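You operate a simulated robot arm through the tools that you are given. There is no shell and no other tool.

The job below is to be done with a simulated robot arm. You get a single attempt, and the scene is never put back.

TASK
Dip the green wafer cup in chocolate sauce, then sprinkles, and cover that sauce.
Fine: it goes on the teal mat; leave the red switch. Set down upright: what you pick out.

It is judged by the outcome, as a careful person would: the job done as asked, and still so three seconds after it is handed in. It fails if anything else is knocked over, pushed out of place, dropped, spilled or broken. Lids that push on must go on centred and level and be pressed home; caps that screw on are set level and turned clockwise until they are tight.

THE ROBOT
A 7-joint arm with a two-finger parallel gripper, fixed in place. Base frame: the origin is at the foot of the arm, x ahead of it, y to its left, z up; the work surface is at about z = 850. Units: mm, rad, N and s.
Its first joint turns from -2.601 to 2.601 rad. Payload 3.43 kg.
Tool frame: the origin (TCP) lies between the finger pads and is the grasp point; the fingertips stand 30 mm ahead of it; z points along the fingers, y is the line along which they close. Largest opening 94 mm; finger width 28, thickness 10; the body of the gripper, 50 by 96 mm, starts 55 mm behind the TCP.
Orientation is that of the tool frame in the base frame, as a unit quaternion [w, x, y, z]. With the fingers straight down and closing along the base's y, the tool's x points along the base's -x, its y along +y and its z along -z.

THE INTERFACE
- The arm moves only by the tool servo_tool. Its argument "targets" is a list of rows, each a list of 3 entries, a list of its own where there are three numbers: the finger opening in mm, from 0 to 94, then the shift along the tool's x, y, z in units of 25 mm (1.0 is 25 mm), then the turn, a rotation vector about the tool's x, y, z in units of 5 degrees (1.0 is 5 degrees). In form: [[gripper, [x, y, z], [wx, wy, wz]], ...]. A call has 1 to 20 rows; each row shifts and turns the commanded pose from where the row before left it, along the tool's axes as they then stand. A call with a number of a shift or a turn outside -1 to 1 is refused whole. A row lasts 0.2 s, in which the tool goes at most 50 mm and 0.15 rad; a call with a longer step from one row to the next is refused whole, and so is a gripper value outside its range. A pose out of reach is approached as far as the arm can. The call stops where the force on the tool passes 90 N (or 10 N more than at its start, if that is more) or the arm is blocked; 0.2 s more then pass. The fingers move at their own pace (about 45 mm/s each) and stop on an object; they squeeze with about 44 N. The grip force told is the motor's: it shows also when the fingers shut on nothing. Time passes only in rows, and 0.2 s behind the last, so rows that do not move let the fingers close. It gives the time, the measured TCP pose, the force on the tool (base axes), the opening and the grip force at its end, in the units of the frame above (readings bear some noise), with the torque about the TCP (base axes, N m) and any sound that the robot's microphone picked up, and new pictures: "pictures" is both (left out), scene, wrist or none.
- Cameras (640 x 400 px; columns grow to the right, rows downward): "scene" is fixed at [50.1, 502, 1569.3]; the picture's right is [-0.26, -0.97, 0.00], its down [-0.44, 0.12, -0.89] and it looks along [0.86, -0.23, -0.45] (base axes); focal length 340 px, centre (320, 200). "wrist" rides on the gripper at [76, 14, -103] in the tool frame; the picture's right is [-0.18, 0.98, 0.00], its down [-0.75, -0.14, -0.64] and it looks along [-0.63, -0.12, 0.77] (tool axes); focal length 243 px, centre (320, 200). There is no depth. A picture from a camera that has moved, and an enlarged one, comes with that camera's place and axes in the base frame and with its lens.
- enlarge(camera, box): a new picture of the part [left, top, right, bottom] of that camera's present view, enlarged. No time passes.
- job_done(): hands the job in; it is judged then, once.

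Places have to be worked out from the pictures, the camera data and where the tool is seen. Open the gripper and draw the arm clear of the work before you hand the job in, unless the task says otherwise.

The tools are called by a JSON object that holds its "api" and its "payload". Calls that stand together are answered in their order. servo_tool: Moves the arm, as the interface text tells. Its arguments: {"type":"object","properties":{"targets":{"type":"array"},"pictures":{"type":"string","enum":["both","scene","wrist","none"]}},"required":["targets"]} The other tools are called the same way: enlarge (camera, box) takes an enlarged picture of a part of a camera's view; job_done () hands the job in.

At the start:

```text
t: 0.0
tcp_pos: [982.9, 93.0, 1183.2]
tool_rot: [0.0, 0.0, 1.0, 0.0]
force: [0.9, -1.0, 0.1]
wrist_torque: [-0.03, -0.01, -0.01]
grip_width: 94.1
gripper_force: 0.1
```

scene: 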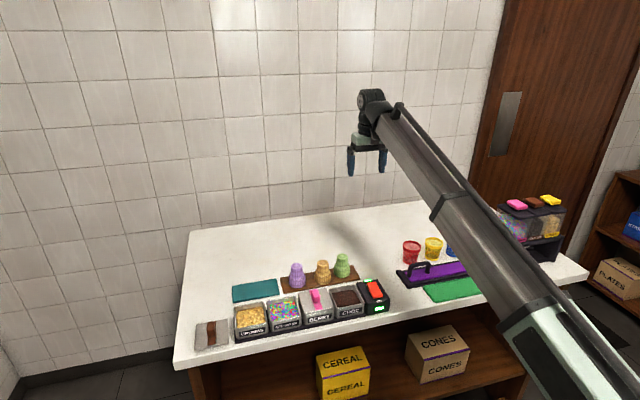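
wrist: 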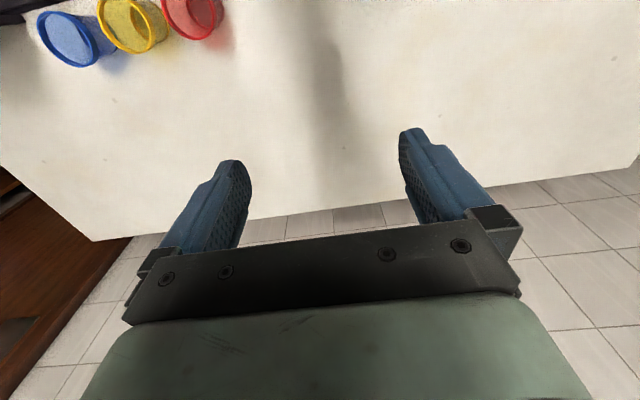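

The scene shows wafer cups on a brown board, a row of tubs, a teal mat, and a lid off at the left. I'll enlarge these areas before moving.

{"api": "enlarge", "payload": {"camera": "scene", "box": [180, 240, 400, 360]}}

{"api": "enlarge", "payload": {"camera": "scene", "box": [380, 180, 600, 320]}}

{"api": "enlarge", "payload": {"camera": "scene", "box": [270, 245, 390, 325]}}

```text
2.91 times, centred on (290, 300) of scene
camera zoom: at [50.1, 502.0, 1569.3], right [-0.26, -0.97, 0.0], down [-0.44, 0.12, -0.89], along [0.86, -0.23, -0.45], focal length 988 px, centre (407, -91)
```

zoom: 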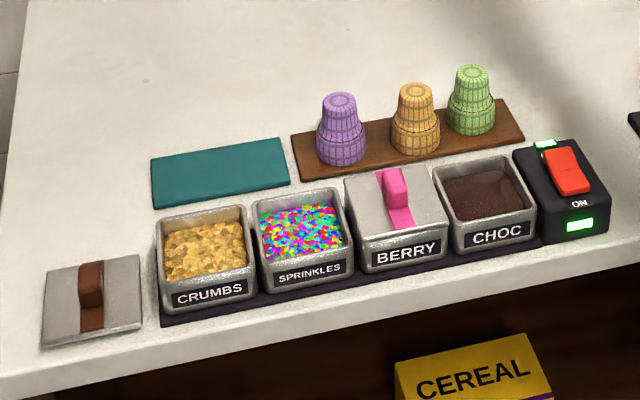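

```text
2.86 times, centred on (490, 250) of scene
camera zoom: at [50.1, 502.0, 1569.3], right [-0.26, -0.97, 0.0], down [-0.44, 0.12, -0.89], along [0.86, -0.23, -0.45], focal length 971 px, centre (-166, 57)
```

zoom: 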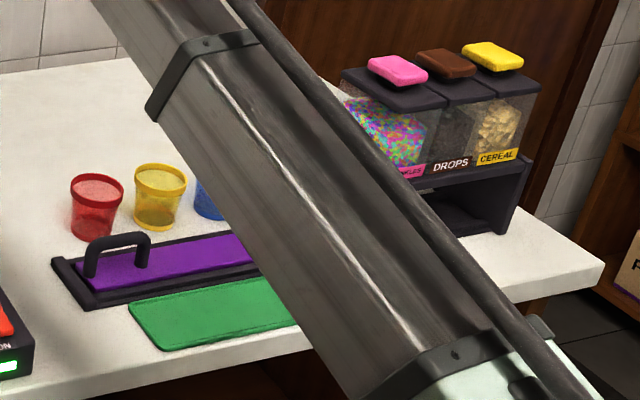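

```text
5.00 times, centred on (330, 285) of scene
camera zoom: at [50.1, 502.0, 1569.3], right [-0.26, -0.97, 0.0], down [-0.44, 0.12, -0.89], along [0.86, -0.23, -0.45], focal length 1699 px, centre (270, -225)
```

zoom: 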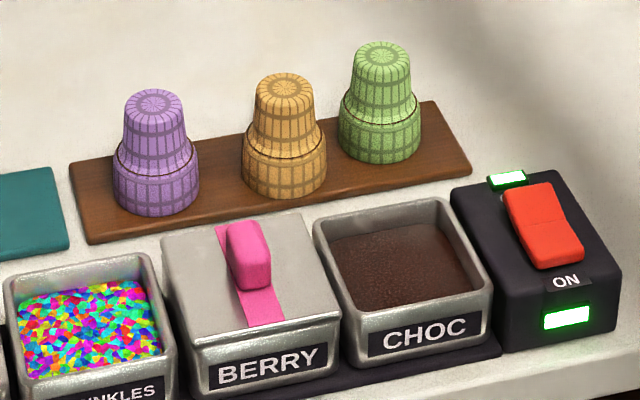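

The cups stand mouth-down on the board. CHOC looks to be near (727, 244), the green cup near (869, 209), the loose brown lid near (734, 612) and the teal mat near (872, 485). I'll bring the arm back and left at height for a closer look with the wrist camera.

{"api": "servo_tool", "payload": {"targets": [[94, [0.957, 0.5925, 0], [0, 0, 0]], [94, [0.957, 0.5925, 0], [0, 0, 0]], [94, [0.957, 0.5925, 0], [0, 0, 0]], [94, [0.957, 0.5925, 0], [0, 0, 0]], [94, [0.957, 0.5925, 0], [0, 0, 0]], [94, [0.957, 0.5925, 0], [0, 0, 0]], [94, [0.957, 0.5925, 0], [0, 0, 0]], [94, [0.957, 0.5925, 0], [0, 0, 0]], [94, [0.957, 0.5925, 0], [0, 0, 0]], [94, [0.957, 0.5925, 0], [0, 0, 0]], [94, [0.957, 0.5925, 0], [0, 0, 0]], [94, [0.957, 0.5925, 0], [0, 0, 0]], [94, [0.957, 0.5925, 0], [0, 0, 0]], [94, [0.957, 0.5925, 0], [0, 0, 0]], [94, [0.957, 0.5925, 0], [0, 0, 0]], [94, [0.957, 0.5925, 0], [0, 0, 0]]]}}

```text
t: 3.4
tcp_pos: [624.1, 338.3, 1121.3]
tool_rot: [0.004, 0.0, 1.0, 0.002]
force: [0.7, -0.1, -0.2]
wrist_torque: [0.0, 0.0, 0.02]
grip_width: 93.8
gripper_force: 0.1
out of reach, approached as far as the arm can: row 8, 9, 10, 11, 12, 13, 14, 15, 16
camera wrist: at [547.6, 353.0, 1222.5], right [0.18, 0.98, 0.01], down [0.75, -0.15, 0.65], along [0.64, -0.11, -0.76], focal length 243 px, centre (320, 200)
```

scene: 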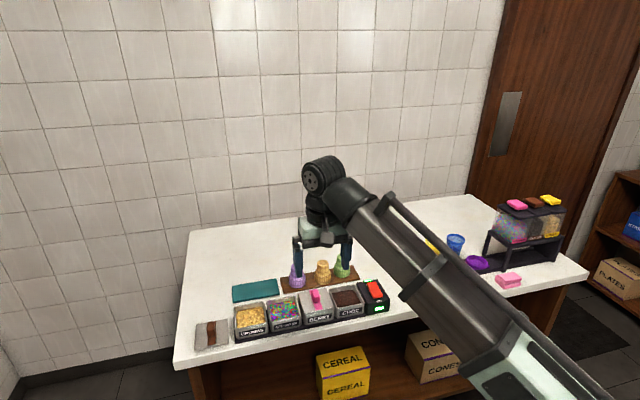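
wrist: 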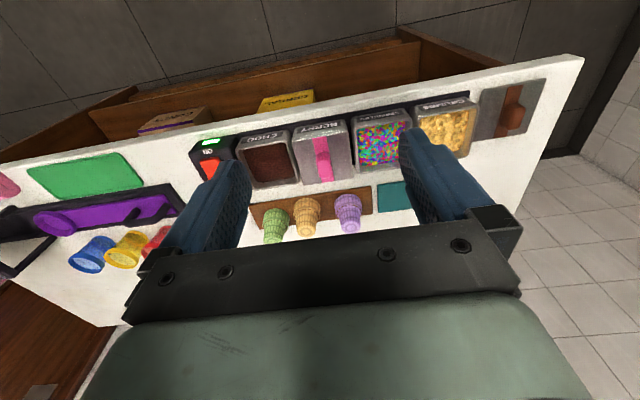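

The view covers the tubs, cups, mat and lid, though the picture is inverted so its top is the base side. I'll enlarge the useful parts.

{"api": "enlarge", "payload": {"camera": "wrist", "box": [190, 90, 400, 250]}}

{"api": "enlarge", "payload": {"camera": "wrist", "box": [360, 60, 560, 220]}}

{"api": "enlarge", "payload": {"camera": "scene", "box": [270, 140, 400, 300]}}

{"api": "enlarge", "payload": {"camera": "wrist", "box": [250, 180, 380, 250]}}

```text
2.50 times, centred on (295, 170) of wrist
camera zoom: at [547.6, 353.0, 1222.5], right [0.18, 0.98, 0.01], down [0.75, -0.15, 0.65], along [0.64, -0.11, -0.76], focal length 606 px, centre (382, 275)
```

zoom: 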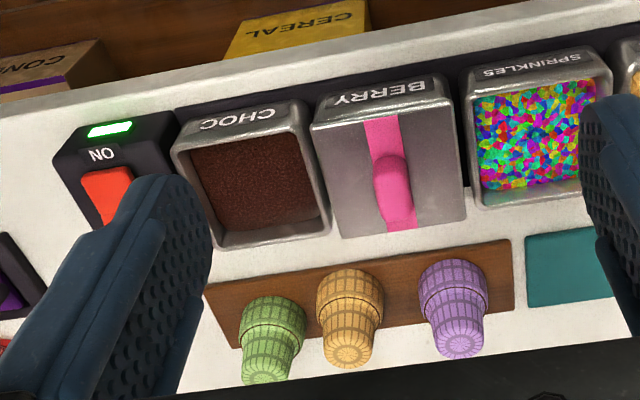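

```text
2.50 times, centred on (460, 140) of wrist
camera zoom: at [547.6, 353.0, 1222.5], right [0.18, 0.98, 0.01], down [0.75, -0.15, 0.65], along [0.64, -0.11, -0.76], focal length 606 px, centre (-30, 350)
```

zoom: 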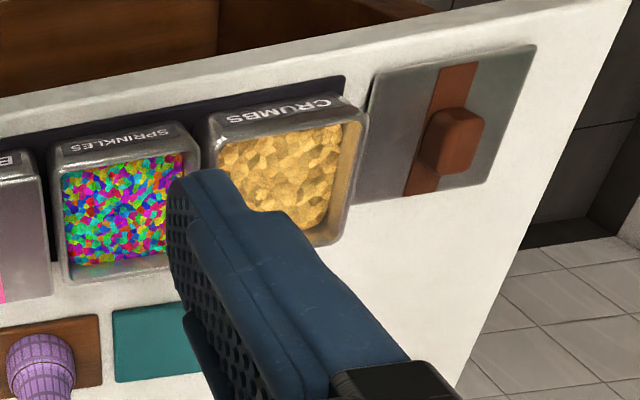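

```text
2.50 times, centred on (335, 220) of scene
camera zoom: at [50.1, 502.0, 1569.3], right [-0.26, -0.97, 0.0], down [-0.44, 0.12, -0.89], along [0.86, -0.23, -0.45], focal length 849 px, centre (282, 150)
```

zoom: 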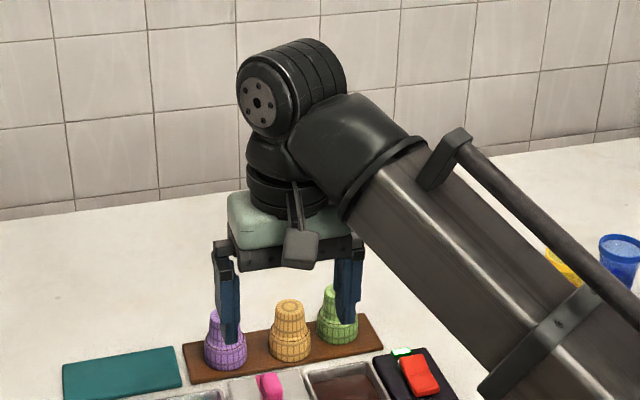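

```text
4.92 times, centred on (315, 215) of wrist
camera zoom: at [547.6, 353.0, 1222.5], right [0.18, 0.98, 0.01], down [0.75, -0.15, 0.65], along [0.64, -0.11, -0.76], focal length 1194 px, centre (345, 126)
```

zoom: 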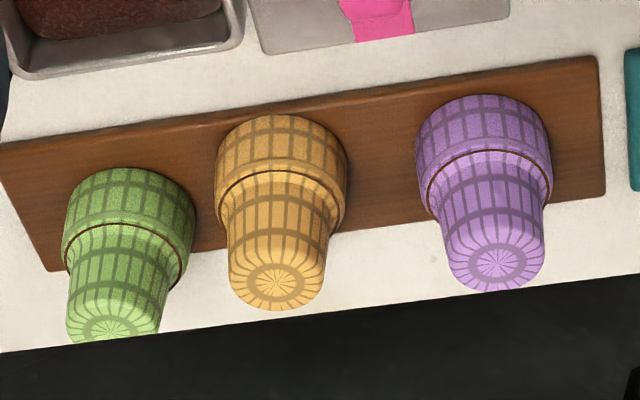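

The tubs are square to the base axes. CHOC centres near (732, 244) with its rim around z 890–900, and the cups stand mouth-down about 73 mm tall on a board. The row limits were hit, so I'll make a short forward move to see how the commanded pose tracks.

{"api": "servo_tool", "payload": {"targets": [[94, [-1, -0.5, 0], [0, 0, 0]], [94, [-1, -0.5, 0], [0, 0, 0]], [94, [-1, -0.5, 0], [0, 0, 0]], [94, [-1, -0.5, 0], [0, 0, 0]]]}}

```text
t: 4.4
tcp_pos: [727.9, 290.9, 1123.0]
tool_rot: [0.0, 0.0, 1.0, 0.001]
force: [-0.1, 0.9, -0.6]
wrist_torque: [0.0, -0.01, 0.02]
grip_width: 94.0
gripper_force: 0.1
camera wrist: at [652.3, 305.0, 1225.0], right [0.18, 0.98, 0.0], down [0.75, -0.14, 0.64], along [0.63, -0.12, -0.77], focal length 243 px, centre (320, 200)
```

scene: 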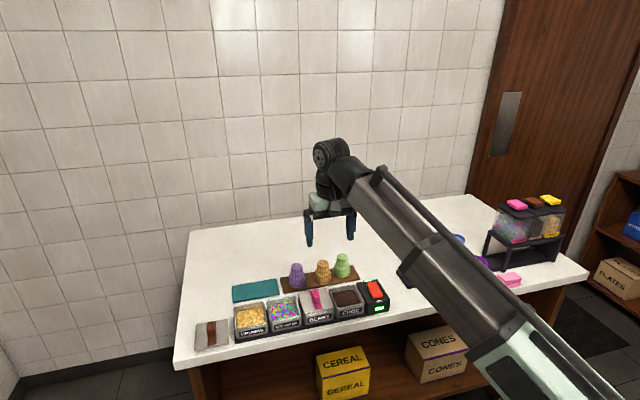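
wrist: 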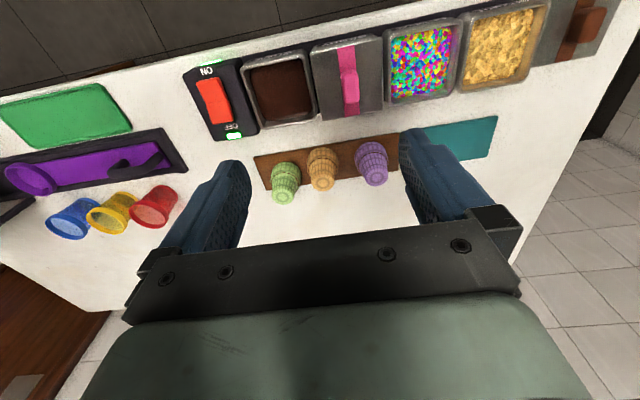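

The commanded pose rebases on the measured one, and this is a clear view. I'll enlarge it to measure positions.

{"api": "enlarge", "payload": {"camera": "wrist", "box": [180, 40, 340, 140]}}

{"api": "enlarge", "payload": {"camera": "wrist", "box": [240, 120, 400, 220]}}

{"api": "enlarge", "payload": {"camera": "wrist", "box": [370, 0, 530, 100]}}

{"api": "enlarge", "payload": {"camera": "wrist", "box": [380, 80, 540, 180]}}

```text
4.00 times, centred on (260, 90) of wrist
camera zoom: at [652.3, 305.0, 1225.0], right [0.18, 0.98, 0.0], down [0.75, -0.14, 0.64], along [0.63, -0.12, -0.77], focal length 970 px, centre (560, 640)
```

zoom: 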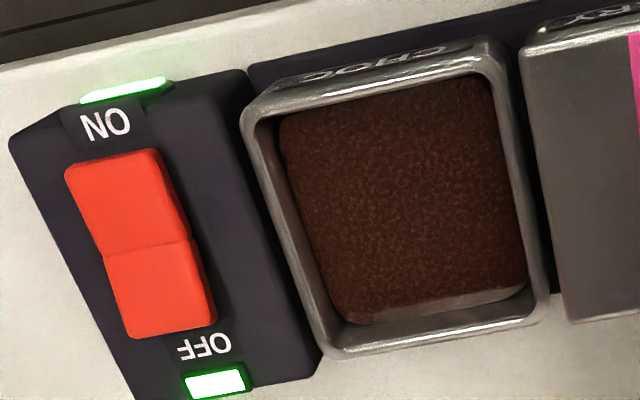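

```text
4.00 times, centred on (320, 170) of wrist
camera zoom: at [652.3, 305.0, 1225.0], right [0.18, 0.98, 0.0], down [0.75, -0.14, 0.64], along [0.63, -0.12, -0.77], focal length 970 px, centre (320, 320)
```

zoom: 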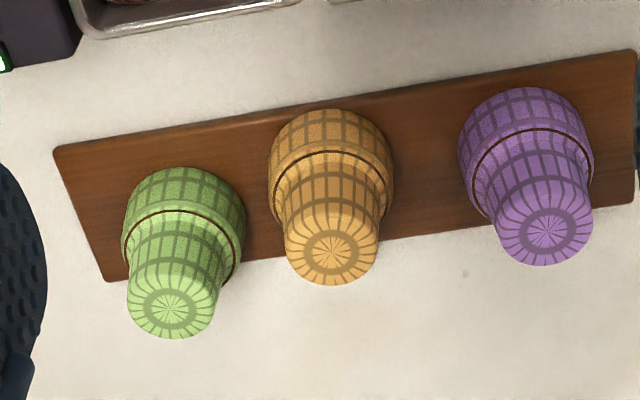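

```text
4.00 times, centred on (450, 50) of wrist
camera zoom: at [652.3, 305.0, 1225.0], right [0.18, 0.98, 0.0], down [0.75, -0.14, 0.64], along [0.63, -0.12, -0.77], focal length 970 px, centre (-200, 800)
```

zoom: 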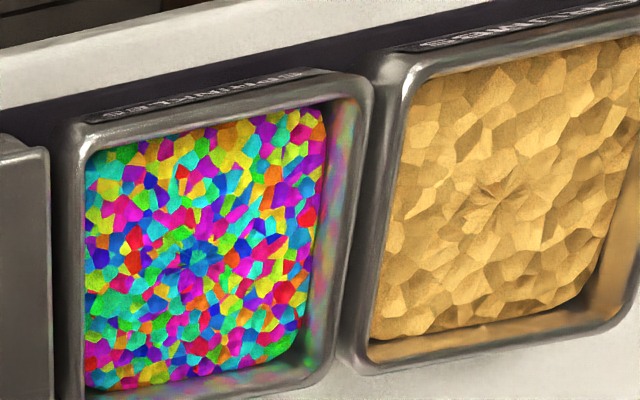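

```text
4.00 times, centred on (460, 130) of wrist
camera zoom: at [652.3, 305.0, 1225.0], right [0.18, 0.98, 0.0], down [0.75, -0.14, 0.64], along [0.63, -0.12, -0.77], focal length 970 px, centre (-240, 480)
```

zoom: 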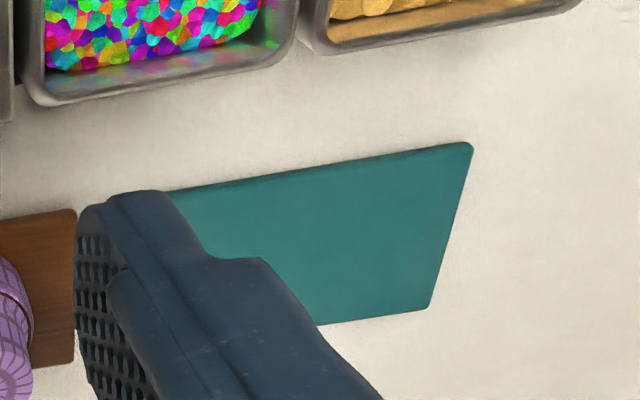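

Green cup's top centre is at about (873, 206, 932), and its orange neighbour is about 66 mm away in y. I'll go above it and turn the tool 90° so the fingers close along x, clear of the orange cup.

{"api": "servo_tool", "payload": {"targets": [[94, [-0.967, -0.567, 0.687], [0, 0, 0]], [94, [-0.967, -0.567, 0.687], [0, 0, 0]], [94, [-0.967, -0.567, 0.687], [0, 0, 0]], [94, [-0.967, -0.567, 0.687], [0, 0, 0]], [94, [-0.967, -0.567, 0.687], [0, 0, 0]], [94, [-0.967, -0.567, 0.687], [0, 0, 0]]], "pictures": "none"}}

{"api": "servo_tool", "payload": {"targets": [[94, [0, 0, 0], [0, 0, -1]], [94, [0, 0, 0], [0, 0, -1]], [94, [0, 0, 0], [0, 0, -1]], [94, [0, 0, 0], [0, 0, -1]], [94, [0, 0, 0], [0, 0, -1]], [94, [0, 0, 0], [0, 0, -1]], [94, [0, 0, 0], [0, 0, -1]], [94, [0, 0, 0], [0, 0, -1]], [94, [0, 0, 0], [0, 0, -1]], [94, [0, 0, 0], [0, 0, -1]], [94, [0, 0, 0], [0, 0, -1]], [94, [0, 0, 0], [0, 0, -1]], [94, [0, 0, 0], [0, 0, -1]], [94, [0, 0, 0], [0, 0, -1]], [94, [0, 0, 0], [0, 0, -1]], [94, [0, 0, 0], [0, 0, -1]], [94, [0, 0, 0], [0, 0, -1]], [94, [0, 0, 0], [0, 0, -1]]]}}

```text
t: 5.8
tcp_pos: [873.9, 205.7, 1020.5]
tool_rot: [0.0, 0.0, 1.0, 0.0]
force: [0.4, -0.4, -0.7]
wrist_torque: [-0.02, -0.02, -0.02]
grip_width: 93.9
gripper_force: 0.1
```

```text
t: 9.6
tcp_pos: [872.2, 208.2, 1019.4]
tool_rot: [-0.001, 0.708, -0.707, 0.0]
force: [0.0, 0.2, -0.1]
wrist_torque: [0.04, -0.04, -0.01]
grip_width: 94.1
gripper_force: 0.1
camera wrist: at [858.9, 131.5, 1120.7], right [-0.98, 0.18, 0.0], down [0.14, 0.75, 0.64], along [0.12, 0.63, -0.77], focal length 243 px, centre (320, 200)
```

scene: 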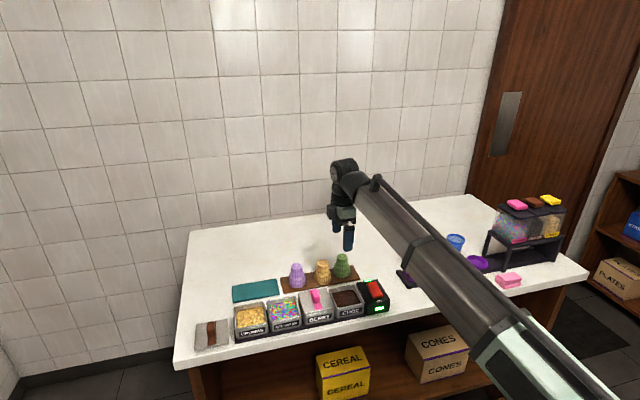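
wrist: 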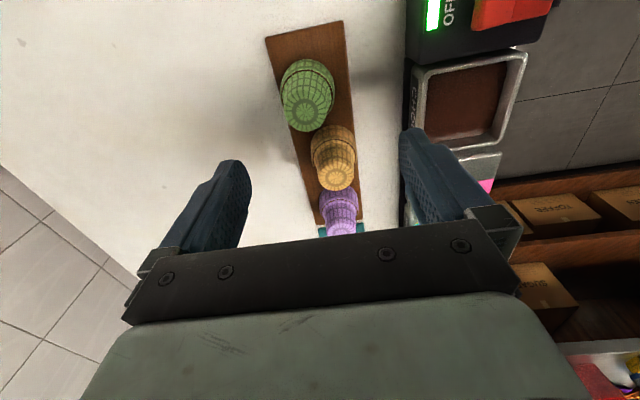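

The turn worked without any limit problem. I'll enlarge the green cup to fix its place from this pose.

{"api": "enlarge", "payload": {"camera": "wrist", "box": [240, 20, 400, 140]}}

{"api": "enlarge", "payload": {"camera": "scene", "box": [290, 170, 400, 310]}}

```text
3.33 times, centred on (320, 80) of wrist
camera zoom: at [858.9, 131.5, 1120.7], right [-0.98, 0.18, 0.0], down [0.14, 0.75, 0.64], along [0.12, 0.63, -0.77], focal length 809 px, centre (320, 600)
```

zoom: 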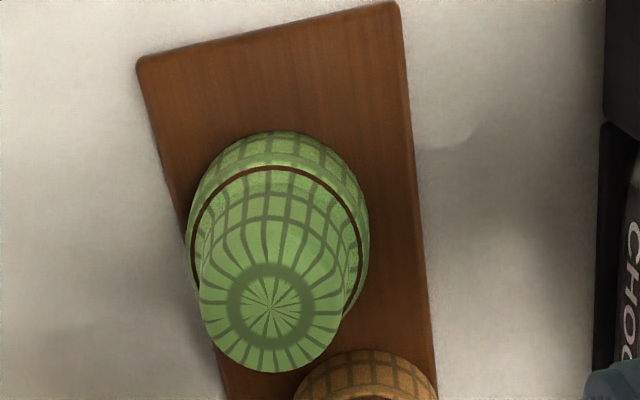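

```text
2.86 times, centred on (345, 240) of scene
camera zoom: at [50.1, 502.0, 1569.3], right [-0.26, -0.97, 0.0], down [-0.44, 0.12, -0.89], along [0.86, -0.23, -0.45], focal length 971 px, centre (249, 86)
```

zoom: 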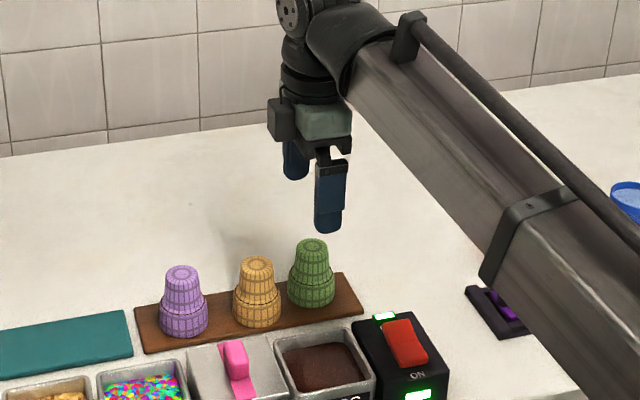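

Triangulating both wrist views puts the green cup's top at about (884, 201, 922), with the neck running down to about z 885. I'll move over it and stop just above to check.

{"api": "servo_tool", "payload": {"targets": [[94, [0.083, -0.157, 0.75], [0, 0, 0]], [94, [0.083, -0.157, 0.75], [0, 0, 0]], [94, [0.083, -0.157, 0.75], [0, 0, 0]], [94, [0, 0, 0], [0, 0, 0]]]}}

{"api": "enlarge", "payload": {"camera": "wrist", "box": [200, 0, 440, 150]}}

{"api": "enlarge", "payload": {"camera": "scene", "box": [290, 200, 390, 300]}}

```text
t: 10.6
tcp_pos: [884.6, 201.4, 961.8]
tool_rot: [0.0, 0.707, -0.707, 0.0]
force: [0.0, -0.6, -0.7]
wrist_torque: [0.03, 0.02, 0.02]
grip_width: 94.1
gripper_force: 0.0
camera wrist: at [870.0, 125.9, 1063.3], right [-0.98, 0.18, 0.0], down [0.14, 0.75, 0.64], along [0.12, 0.63, -0.77], focal length 243 px, centre (320, 200)
```

scene: 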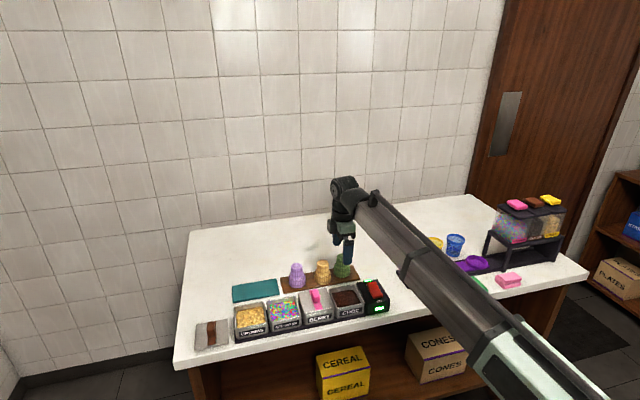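
wrist: 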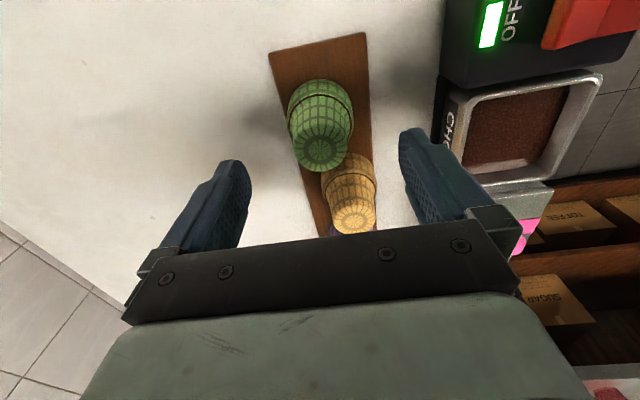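

```text
2.67 times, centred on (320, 75) of wrist
camera zoom: at [870.0, 125.9, 1063.3], right [-0.98, 0.18, 0.0], down [0.14, 0.75, 0.64], along [0.12, 0.63, -0.77], focal length 647 px, centre (320, 533)
```

zoom: 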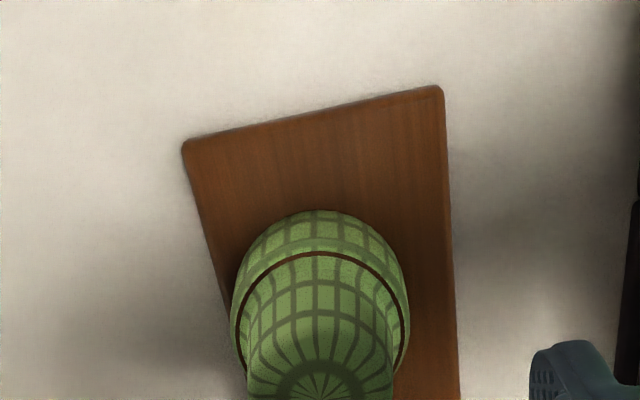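

```text
4.00 times, centred on (340, 250) of scene
camera zoom: at [50.1, 502.0, 1569.3], right [-0.26, -0.97, 0.0], down [-0.44, 0.12, -0.89], along [0.86, -0.23, -0.45], focal length 1359 px, centre (240, 0)
```

zoom: 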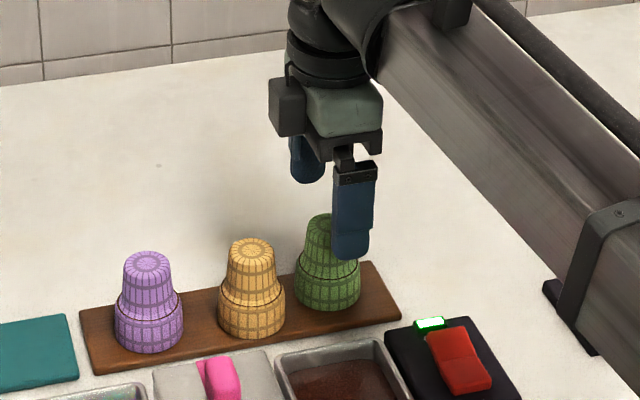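

The cup top reads (883.5, 199.5) and the TCP is at (884.6, 201.4), so it is well aligned. I'll descend to z≈918 and close on the neck.

{"api": "servo_tool", "payload": {"targets": [[94, [0.03, 0, 0.876], [0, 0, 0]], [94, [0.03, 0, 0.876], [0, 0, 0]], [94, [0, 0, 0], [0, 0, 0]], [60, [0, 0, 0], [0, 0, 0]], [50, [0, 0, 0], [0, 0, 0]], [30, [0, 0, 0], [0, 0, 0]], [30, [0, 0, 0], [0, 0, 0]], [30, [0, 0, 0], [0, 0, 0]]]}}

{"api": "enlarge", "payload": {"camera": "scene", "box": [290, 200, 390, 300]}}

{"api": "enlarge", "payload": {"camera": "wrist", "box": [200, 40, 440, 240]}}

```text
t: 12.4
tcp_pos: [882.7, 200.1, 918.5]
tool_rot: [0.001, 0.707, -0.707, 0.0]
force: [-0.6, 0.1, 0.0]
wrist_torque: [-0.03, -0.01, 0.0]
grip_width: 36.6
gripper_force: 13.9
camera wrist: at [870.0, 124.3, 1019.8], right [-0.98, 0.18, 0.0], down [0.14, 0.75, 0.64], along [0.12, 0.63, -0.77], focal length 243 px, centre (320, 200)
```

scene: 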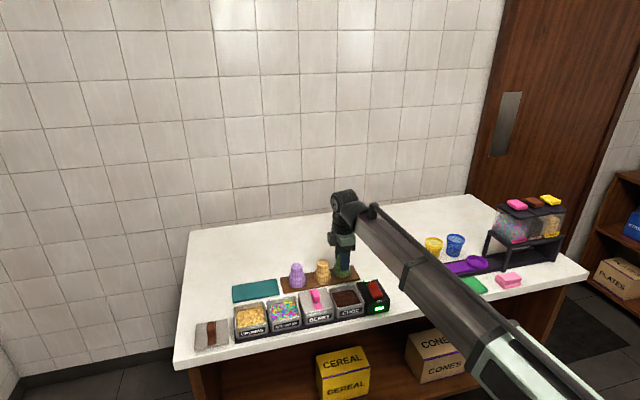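
wrist: 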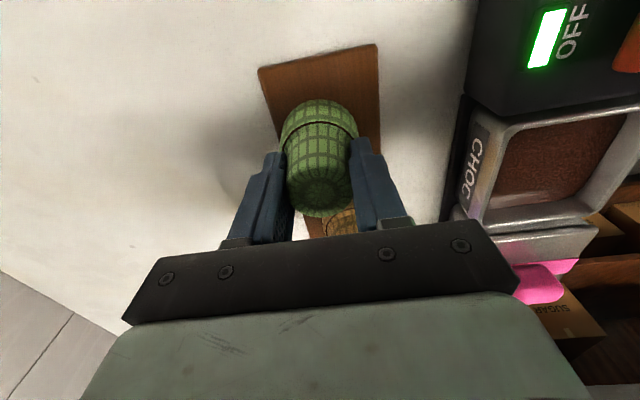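

```text
4.00 times, centred on (340, 250) of scene
camera zoom: at [50.1, 502.0, 1569.3], right [-0.26, -0.97, 0.0], down [-0.44, 0.12, -0.89], along [0.86, -0.23, -0.45], focal length 1359 px, centre (240, 0)
```

zoom: 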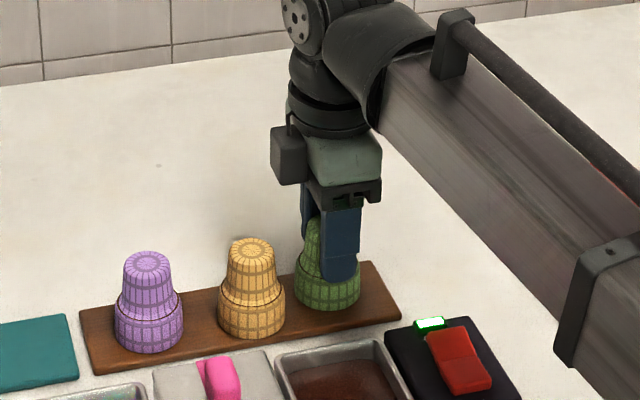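

```text
2.00 times, centred on (320, 140) of wrist
camera zoom: at [870.0, 124.3, 1019.8], right [-0.98, 0.18, 0.0], down [0.14, 0.75, 0.64], along [0.12, 0.63, -0.77], focal length 485 px, centre (320, 320)
```

zoom: 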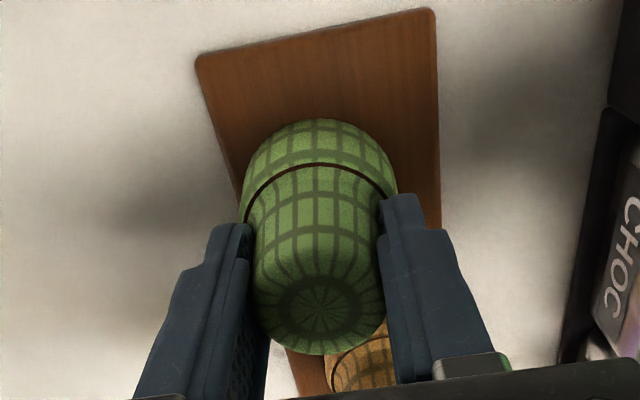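

The cup is gripped at 36.6 mm wide. I'll let the grip firm up and lift straight up, then check that the cup came along upright.

{"api": "servo_tool", "payload": {"targets": [[25, [0, 0, 0], [0, 0, 0]], [25, [0, 0, 0], [0, 0, 0]], [25, [0, 0, -0.4], [0, 0, 0]], [25, [0, 0, -0.8], [0, 0, 0]], [25, [0, 0, -1], [0, 0, 0]], [25, [0, 0, -1], [0, 0, 0]], [25, [0, 0, 0], [0, 0, 0]]]}}

{"api": "enlarge", "payload": {"camera": "scene", "box": [290, 180, 410, 320]}}

{"api": "enlarge", "payload": {"camera": "wrist", "box": [200, 40, 440, 240]}}

```text
t: 14.0
tcp_pos: [885.7, 200.4, 998.8]
tool_rot: [-0.001, 0.707, -0.707, 0.0]
force: [0.7, 0.5, -0.7]
wrist_torque: [0.02, 0.01, 0.01]
grip_width: 37.2
gripper_force: 14.2
camera wrist: at [870.9, 124.2, 1100.2], right [-0.98, 0.18, 0.0], down [0.14, 0.75, 0.64], along [0.12, 0.63, -0.77], focal length 243 px, centre (320, 200)
```

scene: 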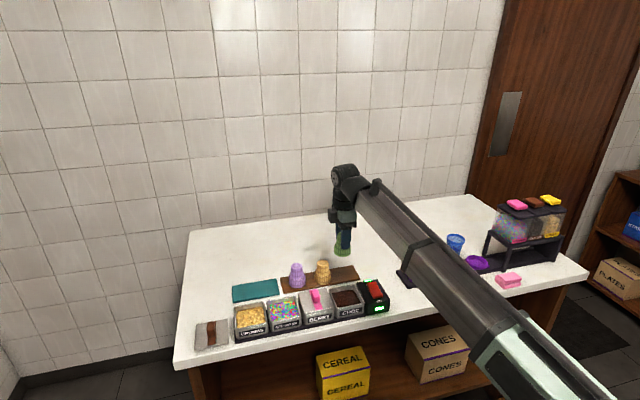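
wrist: 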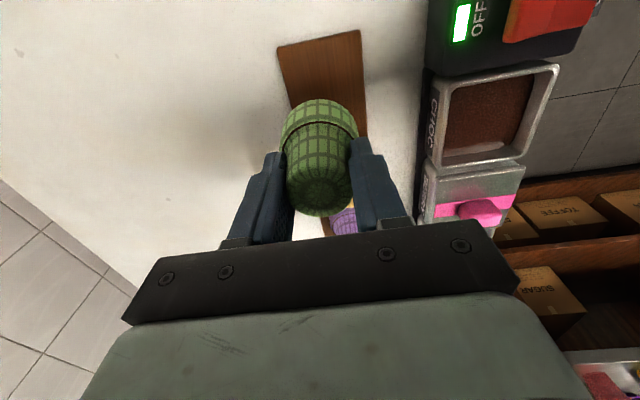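

```text
2.86 times, centred on (350, 250) of scene
camera zoom: at [50.1, 502.0, 1569.3], right [-0.26, -0.97, 0.0], down [-0.44, 0.12, -0.89], along [0.86, -0.23, -0.45], focal length 971 px, centre (234, 57)
```

zoom: 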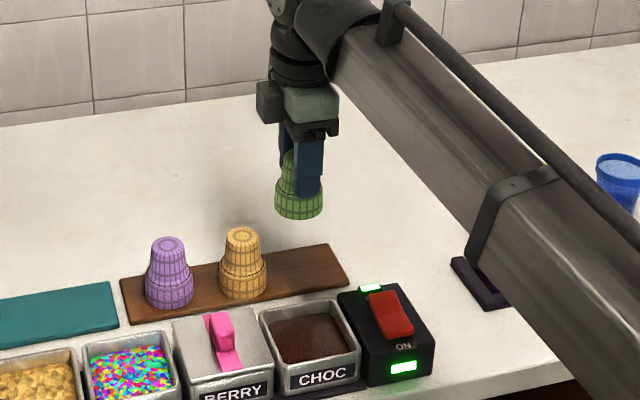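

```text
2.00 times, centred on (320, 140) of wrist
camera zoom: at [870.9, 124.2, 1100.2], right [-0.98, 0.18, 0.0], down [0.14, 0.75, 0.64], along [0.12, 0.63, -0.77], focal length 485 px, centre (320, 320)
```

zoom: 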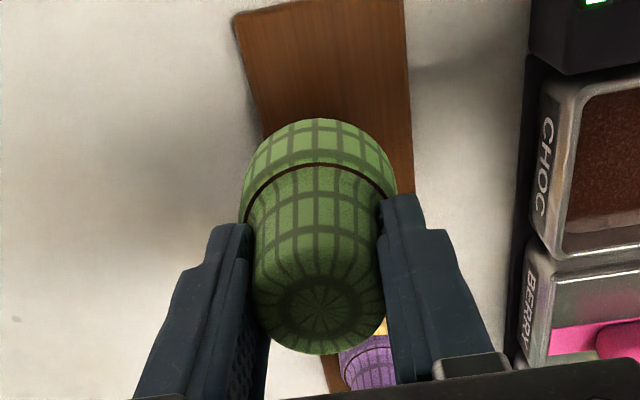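

The cup came up straight. Three views agree that CHOC is centred at about (738, 239) with rim z≈890 and sauce near z 877. I'll carry the cup above it.

{"api": "servo_tool", "payload": {"targets": [[25, [-0.257, 0.985, 0], [0, 0, 0]], [25, [-0.257, 0.985, 0], [0, 0, 0]], [25, [-0.257, 0.985, 0], [0, 0, 0]], [25, [-0.257, 0.985, 0], [0, 0, 0]], [25, [-0.257, 0.985, 0], [0, 0, 0]], [25, [-0.257, 0.985, 0], [0, 0, 0]], [25, [0, 0, 0], [0, 0, 0]]]}}

{"api": "enlarge", "payload": {"camera": "wrist", "box": [200, 40, 440, 240]}}

{"api": "enlarge", "payload": {"camera": "scene", "box": [290, 200, 410, 320]}}

```text
t: 15.6
tcp_pos: [736.6, 238.6, 999.0]
tool_rot: [0.0, -0.707, 0.707, 0.0]
force: [0.6, 0.7, 0.1]
wrist_torque: [0.02, 0.01, 0.0]
grip_width: 36.9
gripper_force: 14.5
camera wrist: at [722.7, 162.2, 1100.8], right [-0.98, 0.18, 0.0], down [0.14, 0.75, 0.64], along [0.12, 0.63, -0.77], focal length 243 px, centre (320, 200)
```

scene: 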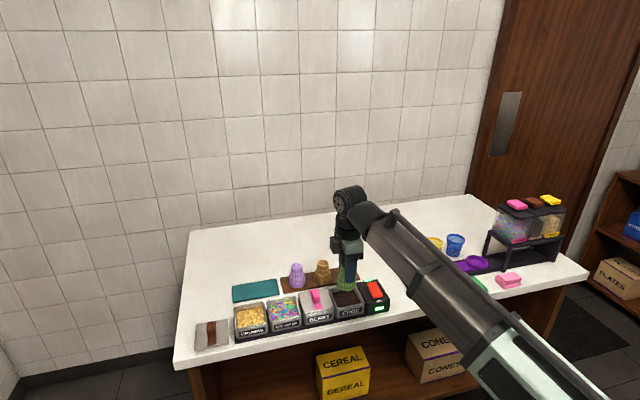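
wrist: 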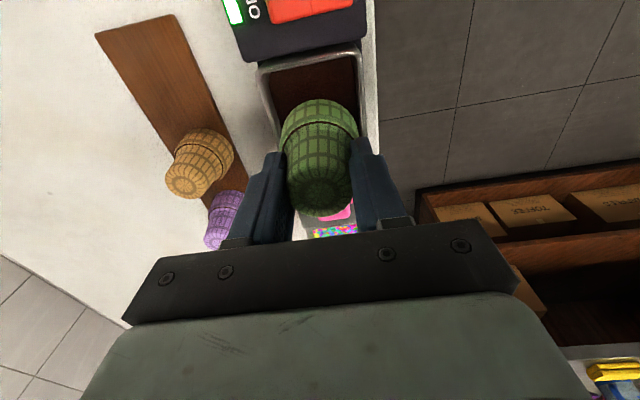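

```text
2.00 times, centred on (320, 140) of wrist
camera zoom: at [722.7, 162.2, 1100.8], right [-0.98, 0.18, 0.0], down [0.14, 0.75, 0.64], along [0.12, 0.63, -0.77], focal length 485 px, centre (320, 320)
```

zoom: 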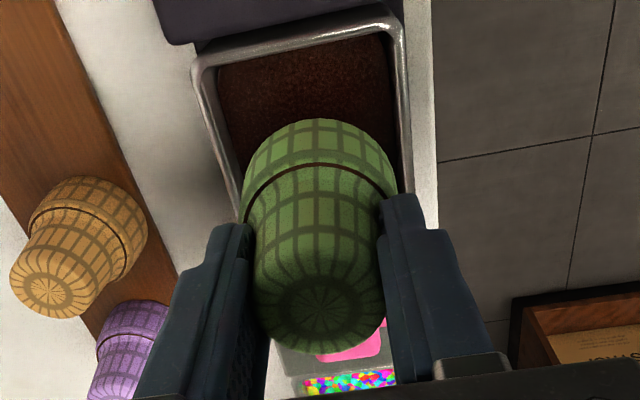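

```text
3.33 times, centred on (350, 260) of scene
camera zoom: at [50.1, 502.0, 1569.3], right [-0.26, -0.97, 0.0], down [-0.44, 0.12, -0.89], along [0.86, -0.23, -0.45], focal length 1132 px, centre (220, 0)
```

zoom: 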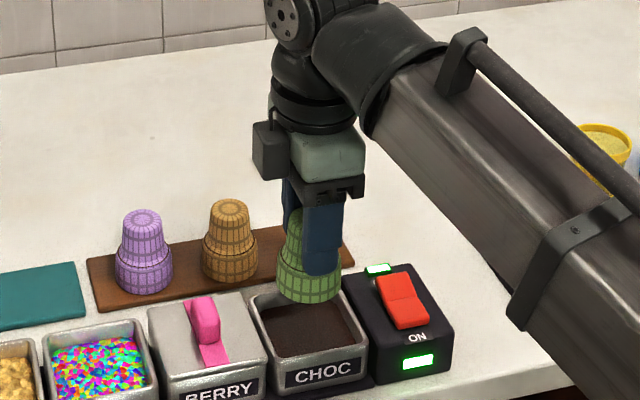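

The tub rim reads x 697–778 with its -y edge at 196, so its centre is (738, 238), and the cup is over it. I'll lower it into the sauce, slowly near the end.

{"api": "servo_tool", "payload": {"targets": [[25, [0, -0.03, 1], [0, 0, 0]], [25, [0, 0, 0.8], [0, 0, 0]], [25, [0, 0, 0.5], [0, 0, 0]], [25, [0, 0, 0.2], [0, 0, 0]], [25, [0, 0, 0.2], [0, 0, 0]], [25, [0, 0, 0], [0, 0, 0]]]}}

{"api": "enlarge", "payload": {"camera": "wrist", "box": [200, 40, 440, 240]}}

{"api": "enlarge", "payload": {"camera": "scene", "box": [300, 230, 400, 330]}}

```text
t: 17.0
tcp_pos: [738.2, 238.1, 931.8]
tool_rot: [-0.001, 0.708, -0.707, 0.0]
force: [-0.4, 0.2, -0.3]
wrist_torque: [-0.01, -0.03, -0.02]
grip_width: 36.9
gripper_force: 14.5
camera wrist: at [724.0, 162.5, 1033.4], right [-0.98, 0.18, 0.0], down [0.14, 0.75, 0.64], along [0.12, 0.63, -0.77], focal length 243 px, centre (320, 200)
```

scene: 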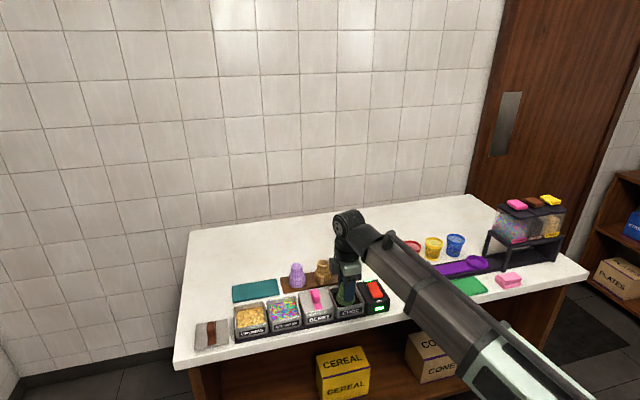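
wrist: 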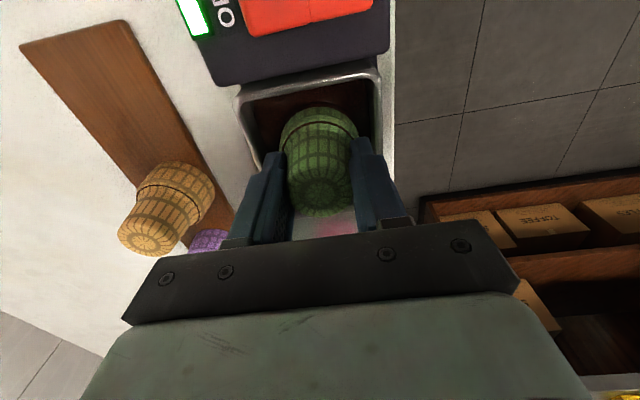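

```text
2.00 times, centred on (320, 140) of wrist
camera zoom: at [724.0, 162.5, 1033.4], right [-0.98, 0.18, 0.0], down [0.14, 0.75, 0.64], along [0.12, 0.63, -0.77], focal length 485 px, centre (320, 320)
```

zoom: 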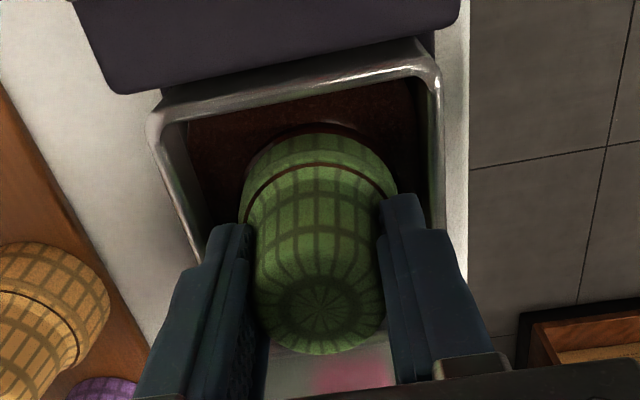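

```text
4.00 times, centred on (350, 280) of scene
camera zoom: at [50.1, 502.0, 1569.3], right [-0.26, -0.97, 0.0], down [-0.44, 0.12, -0.89], along [0.86, -0.23, -0.45], focal length 1359 px, centre (200, -120)
```

zoom: 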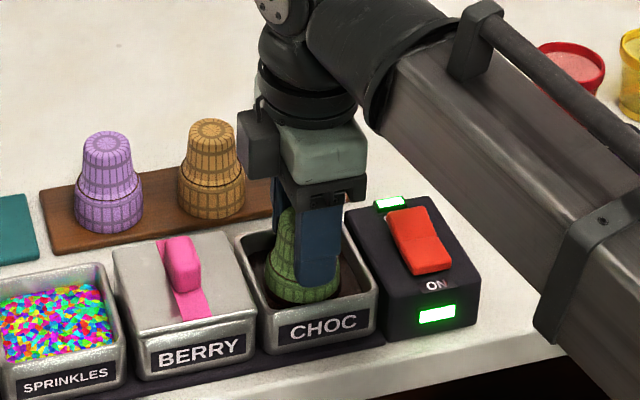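

The sauce is around the rim already. I'll go about 5 mm deeper, watching the force, and then compare.

{"api": "servo_tool", "payload": {"targets": [[25, [0, 0, 0.12], [0, 0, 0]], [25, [0, 0, 0.1], [0, 0, 0]], [25, [0, 0, 0], [0, 0, 0]], [25, [0, 0, 0], [0, 0, 0]]]}}

{"api": "enlarge", "payload": {"camera": "wrist", "box": [240, 60, 400, 180]}}

{"api": "enlarge", "payload": {"camera": "scene", "box": [320, 260, 380, 320]}}

```text
t: 18.0
tcp_pos: [740.4, 238.0, 926.0]
tool_rot: [-0.001, -0.706, 0.708, 0.0]
force: [0.5, 0.6, 0.2]
wrist_torque: [0.0, 0.01, -0.01]
grip_width: 37.1
gripper_force: 14.3
camera wrist: at [724.6, 161.8, 1027.8], right [-0.98, 0.18, 0.0], down [0.14, 0.75, 0.64], along [0.12, 0.63, -0.77], focal length 243 px, centre (320, 200)
```

scene: 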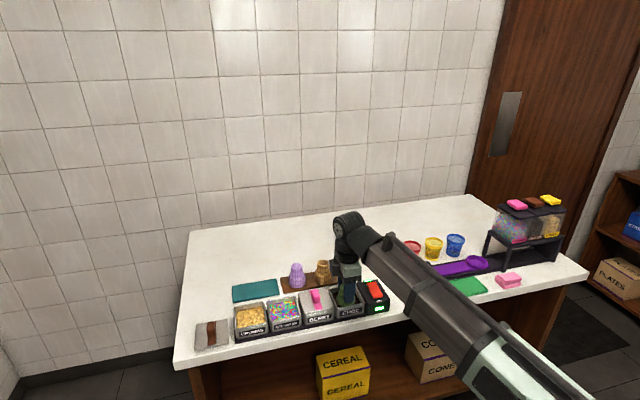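
wrist: 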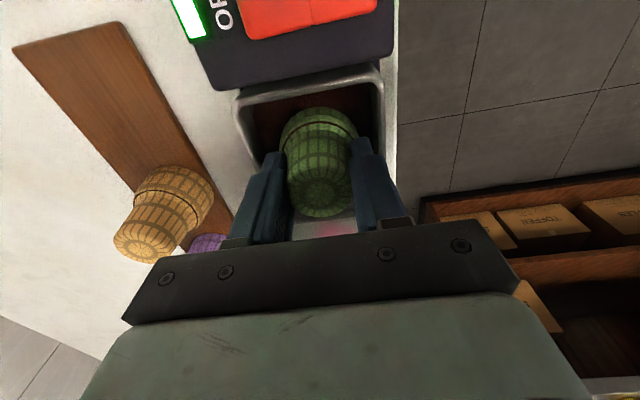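

```text
3.33 times, centred on (320, 120) of wrist
camera zoom: at [724.6, 161.8, 1027.8], right [-0.98, 0.18, 0.0], down [0.14, 0.75, 0.64], along [0.12, 0.63, -0.77], focal length 809 px, centre (320, 467)
```

zoom: 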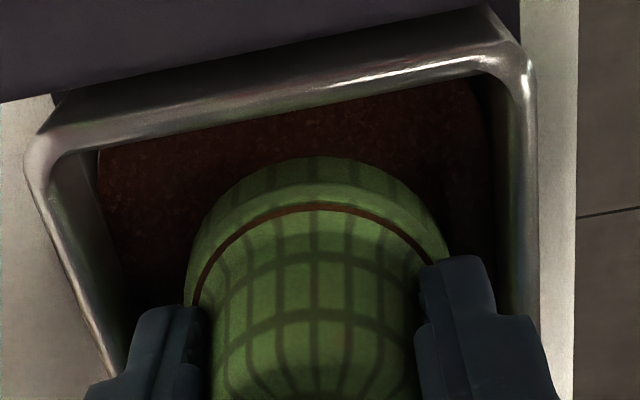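

```text
6.67 times, centred on (350, 290) of scene
camera zoom: at [50.1, 502.0, 1569.3], right [-0.26, -0.97, 0.0], down [-0.44, 0.12, -0.89], along [0.86, -0.23, -0.45], focal length 2265 px, centre (120, -400)
```

zoom: 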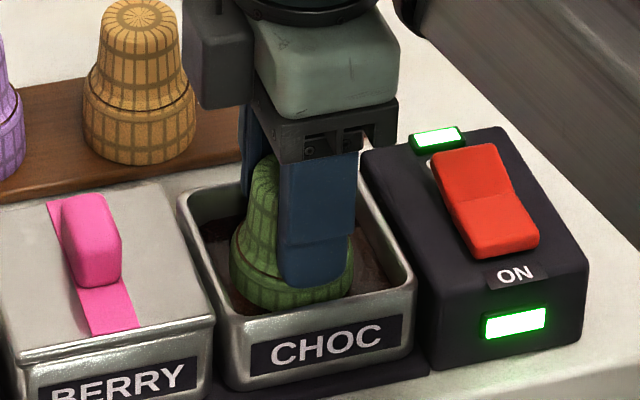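

There is no contact force and the rim is well into the sauce. I'll lift it out, straight and slow at first, and look at the coat.

{"api": "servo_tool", "payload": {"targets": [[25, [0, 0, 0], [0, 0, 0]], [25, [0, 0, -0.3], [0, 0, 0]], [25, [0, 0, -0.5], [0, 0, 0]], [25, [0, 0, -1], [0, 0, 0]], [25, [0, 0, -1], [0, 0, 0]], [25, [0, 0, -0.2], [0, 0, 0]], [25, [0, 0, 0], [0, 0, 0]]]}}

{"api": "enlarge", "payload": {"camera": "wrist", "box": [240, 60, 400, 180]}}

{"api": "enlarge", "payload": {"camera": "scene", "box": [310, 230, 390, 320]}}

```text
t: 19.6
tcp_pos: [737.4, 238.0, 1002.4]
tool_rot: [0.0, 0.707, -0.707, 0.0]
force: [-0.1, 1.3, 0.2]
wrist_torque: [0.01, -0.02, 0.03]
grip_width: 36.8
gripper_force: 13.8
camera wrist: at [723.6, 162.1, 1103.9], right [-0.98, 0.18, 0.0], down [0.14, 0.75, 0.64], along [0.12, 0.63, -0.77], focal length 243 px, centre (320, 200)
```

scene: 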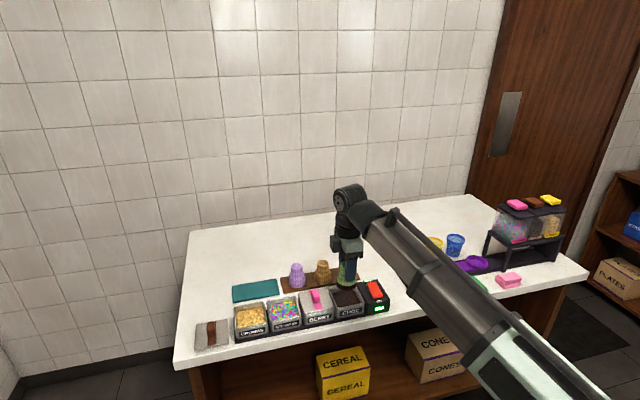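
wrist: 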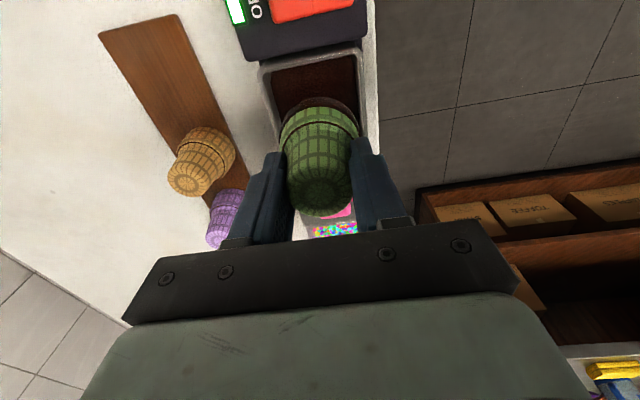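

```text
3.33 times, centred on (320, 120) of wrist
camera zoom: at [723.6, 162.1, 1103.9], right [-0.98, 0.18, 0.0], down [0.14, 0.75, 0.64], along [0.12, 0.63, -0.77], focal length 809 px, centre (320, 467)
```

zoom: 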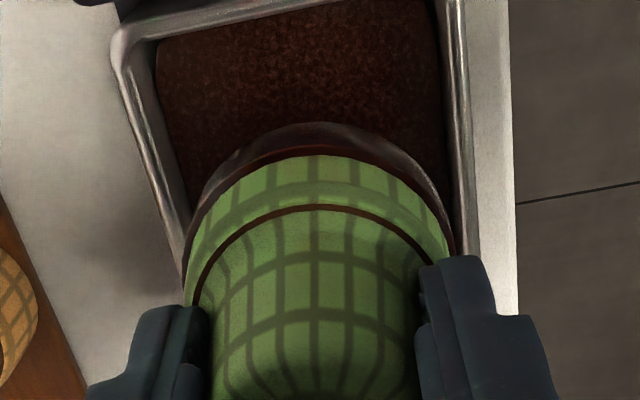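

```text
4.44 times, centred on (350, 275) of scene
camera zoom: at [50.1, 502.0, 1569.3], right [-0.26, -0.97, 0.0], down [-0.44, 0.12, -0.89], along [0.86, -0.23, -0.45], focal length 1510 px, centre (187, -133)
```

zoom: 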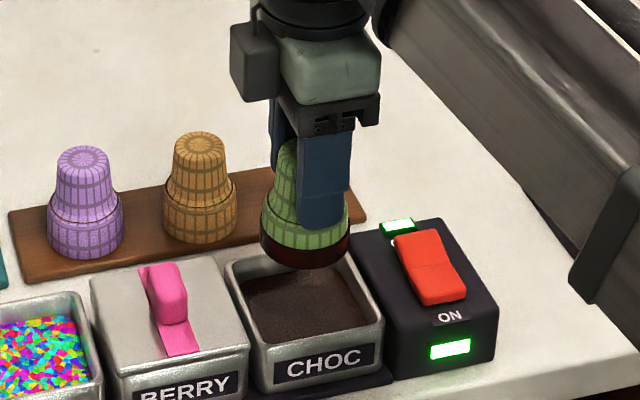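

A neat chocolate band coats the rim. Next is SPRINKLES at about (738, 419); I'll pass over the BERRY handle with clearance.

{"api": "servo_tool", "payload": {"targets": [[25, [-0.3, 0, -0.5], [0, 0, 0]], [25, [-0.99, 0, 0], [0, 0, 0]], [25, [-0.99, 0, 0], [0, 0, 0]], [25, [-0.99, 0, 0], [0, 0, 0]], [25, [-0.99, 0, 0], [0, 0, 0]], [25, [-0.99, 0, 0], [0, 0, 0]], [25, [-0.99, 0, 0], [0, 0, 0]], [25, [-0.99, 0, 0], [0, 0, 0]], [25, [0, 0, 0], [0, 0, 0]]]}}

{"api": "enlarge", "payload": {"camera": "wrist", "box": [200, 40, 440, 240]}}

{"api": "enlarge", "payload": {"camera": "scene", "box": [220, 220, 340, 340]}}

```text
t: 21.6
tcp_pos: [737.4, 418.1, 1012.2]
tool_rot: [0.0, 0.707, -0.707, 0.0]
force: [0.2, 0.2, -0.8]
wrist_torque: [0.0, -0.01, 0.01]
grip_width: 36.8
gripper_force: 14.5
camera wrist: at [724.2, 341.7, 1115.0], right [-0.98, 0.18, 0.0], down [0.14, 0.75, 0.64], along [0.12, 0.63, -0.77], focal length 243 px, centre (320, 200)
```

scene: 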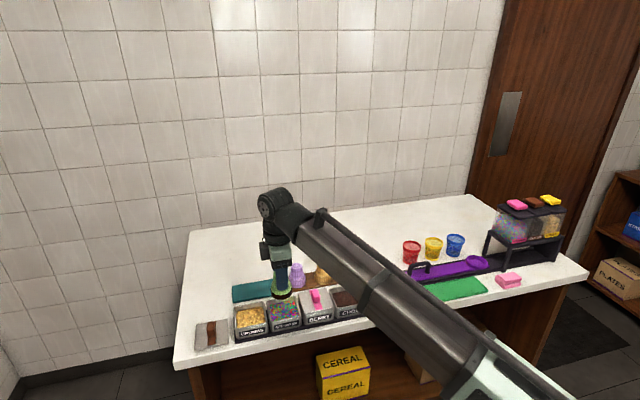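
wrist: 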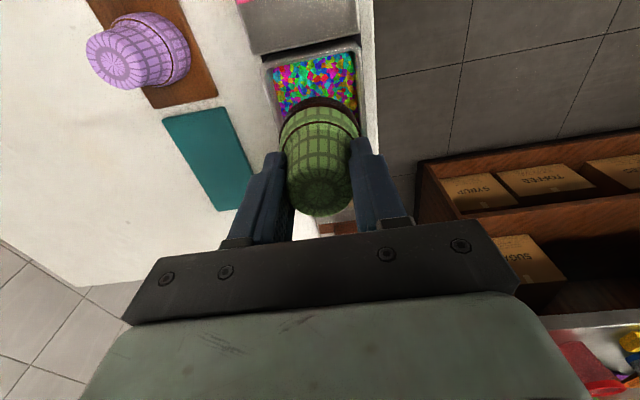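

```text
2.00 times, centred on (320, 140) of wrist
camera zoom: at [724.2, 341.7, 1115.0], right [-0.98, 0.18, 0.0], down [0.14, 0.75, 0.64], along [0.12, 0.63, -0.77], focal length 485 px, centre (320, 320)
```

zoom: 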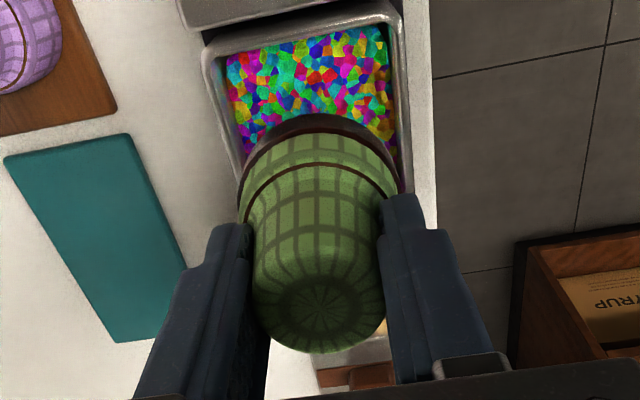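

```text
3.33 times, centred on (280, 280) of scene
camera zoom: at [50.1, 502.0, 1569.3], right [-0.26, -0.97, 0.0], down [-0.44, 0.12, -0.89], along [0.86, -0.23, -0.45], focal length 1132 px, centre (453, -67)
```

zoom: 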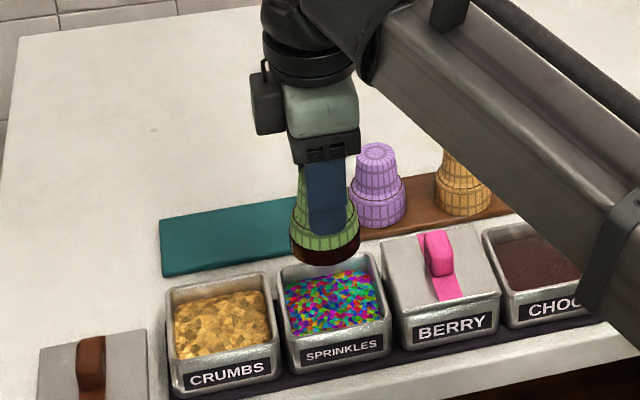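

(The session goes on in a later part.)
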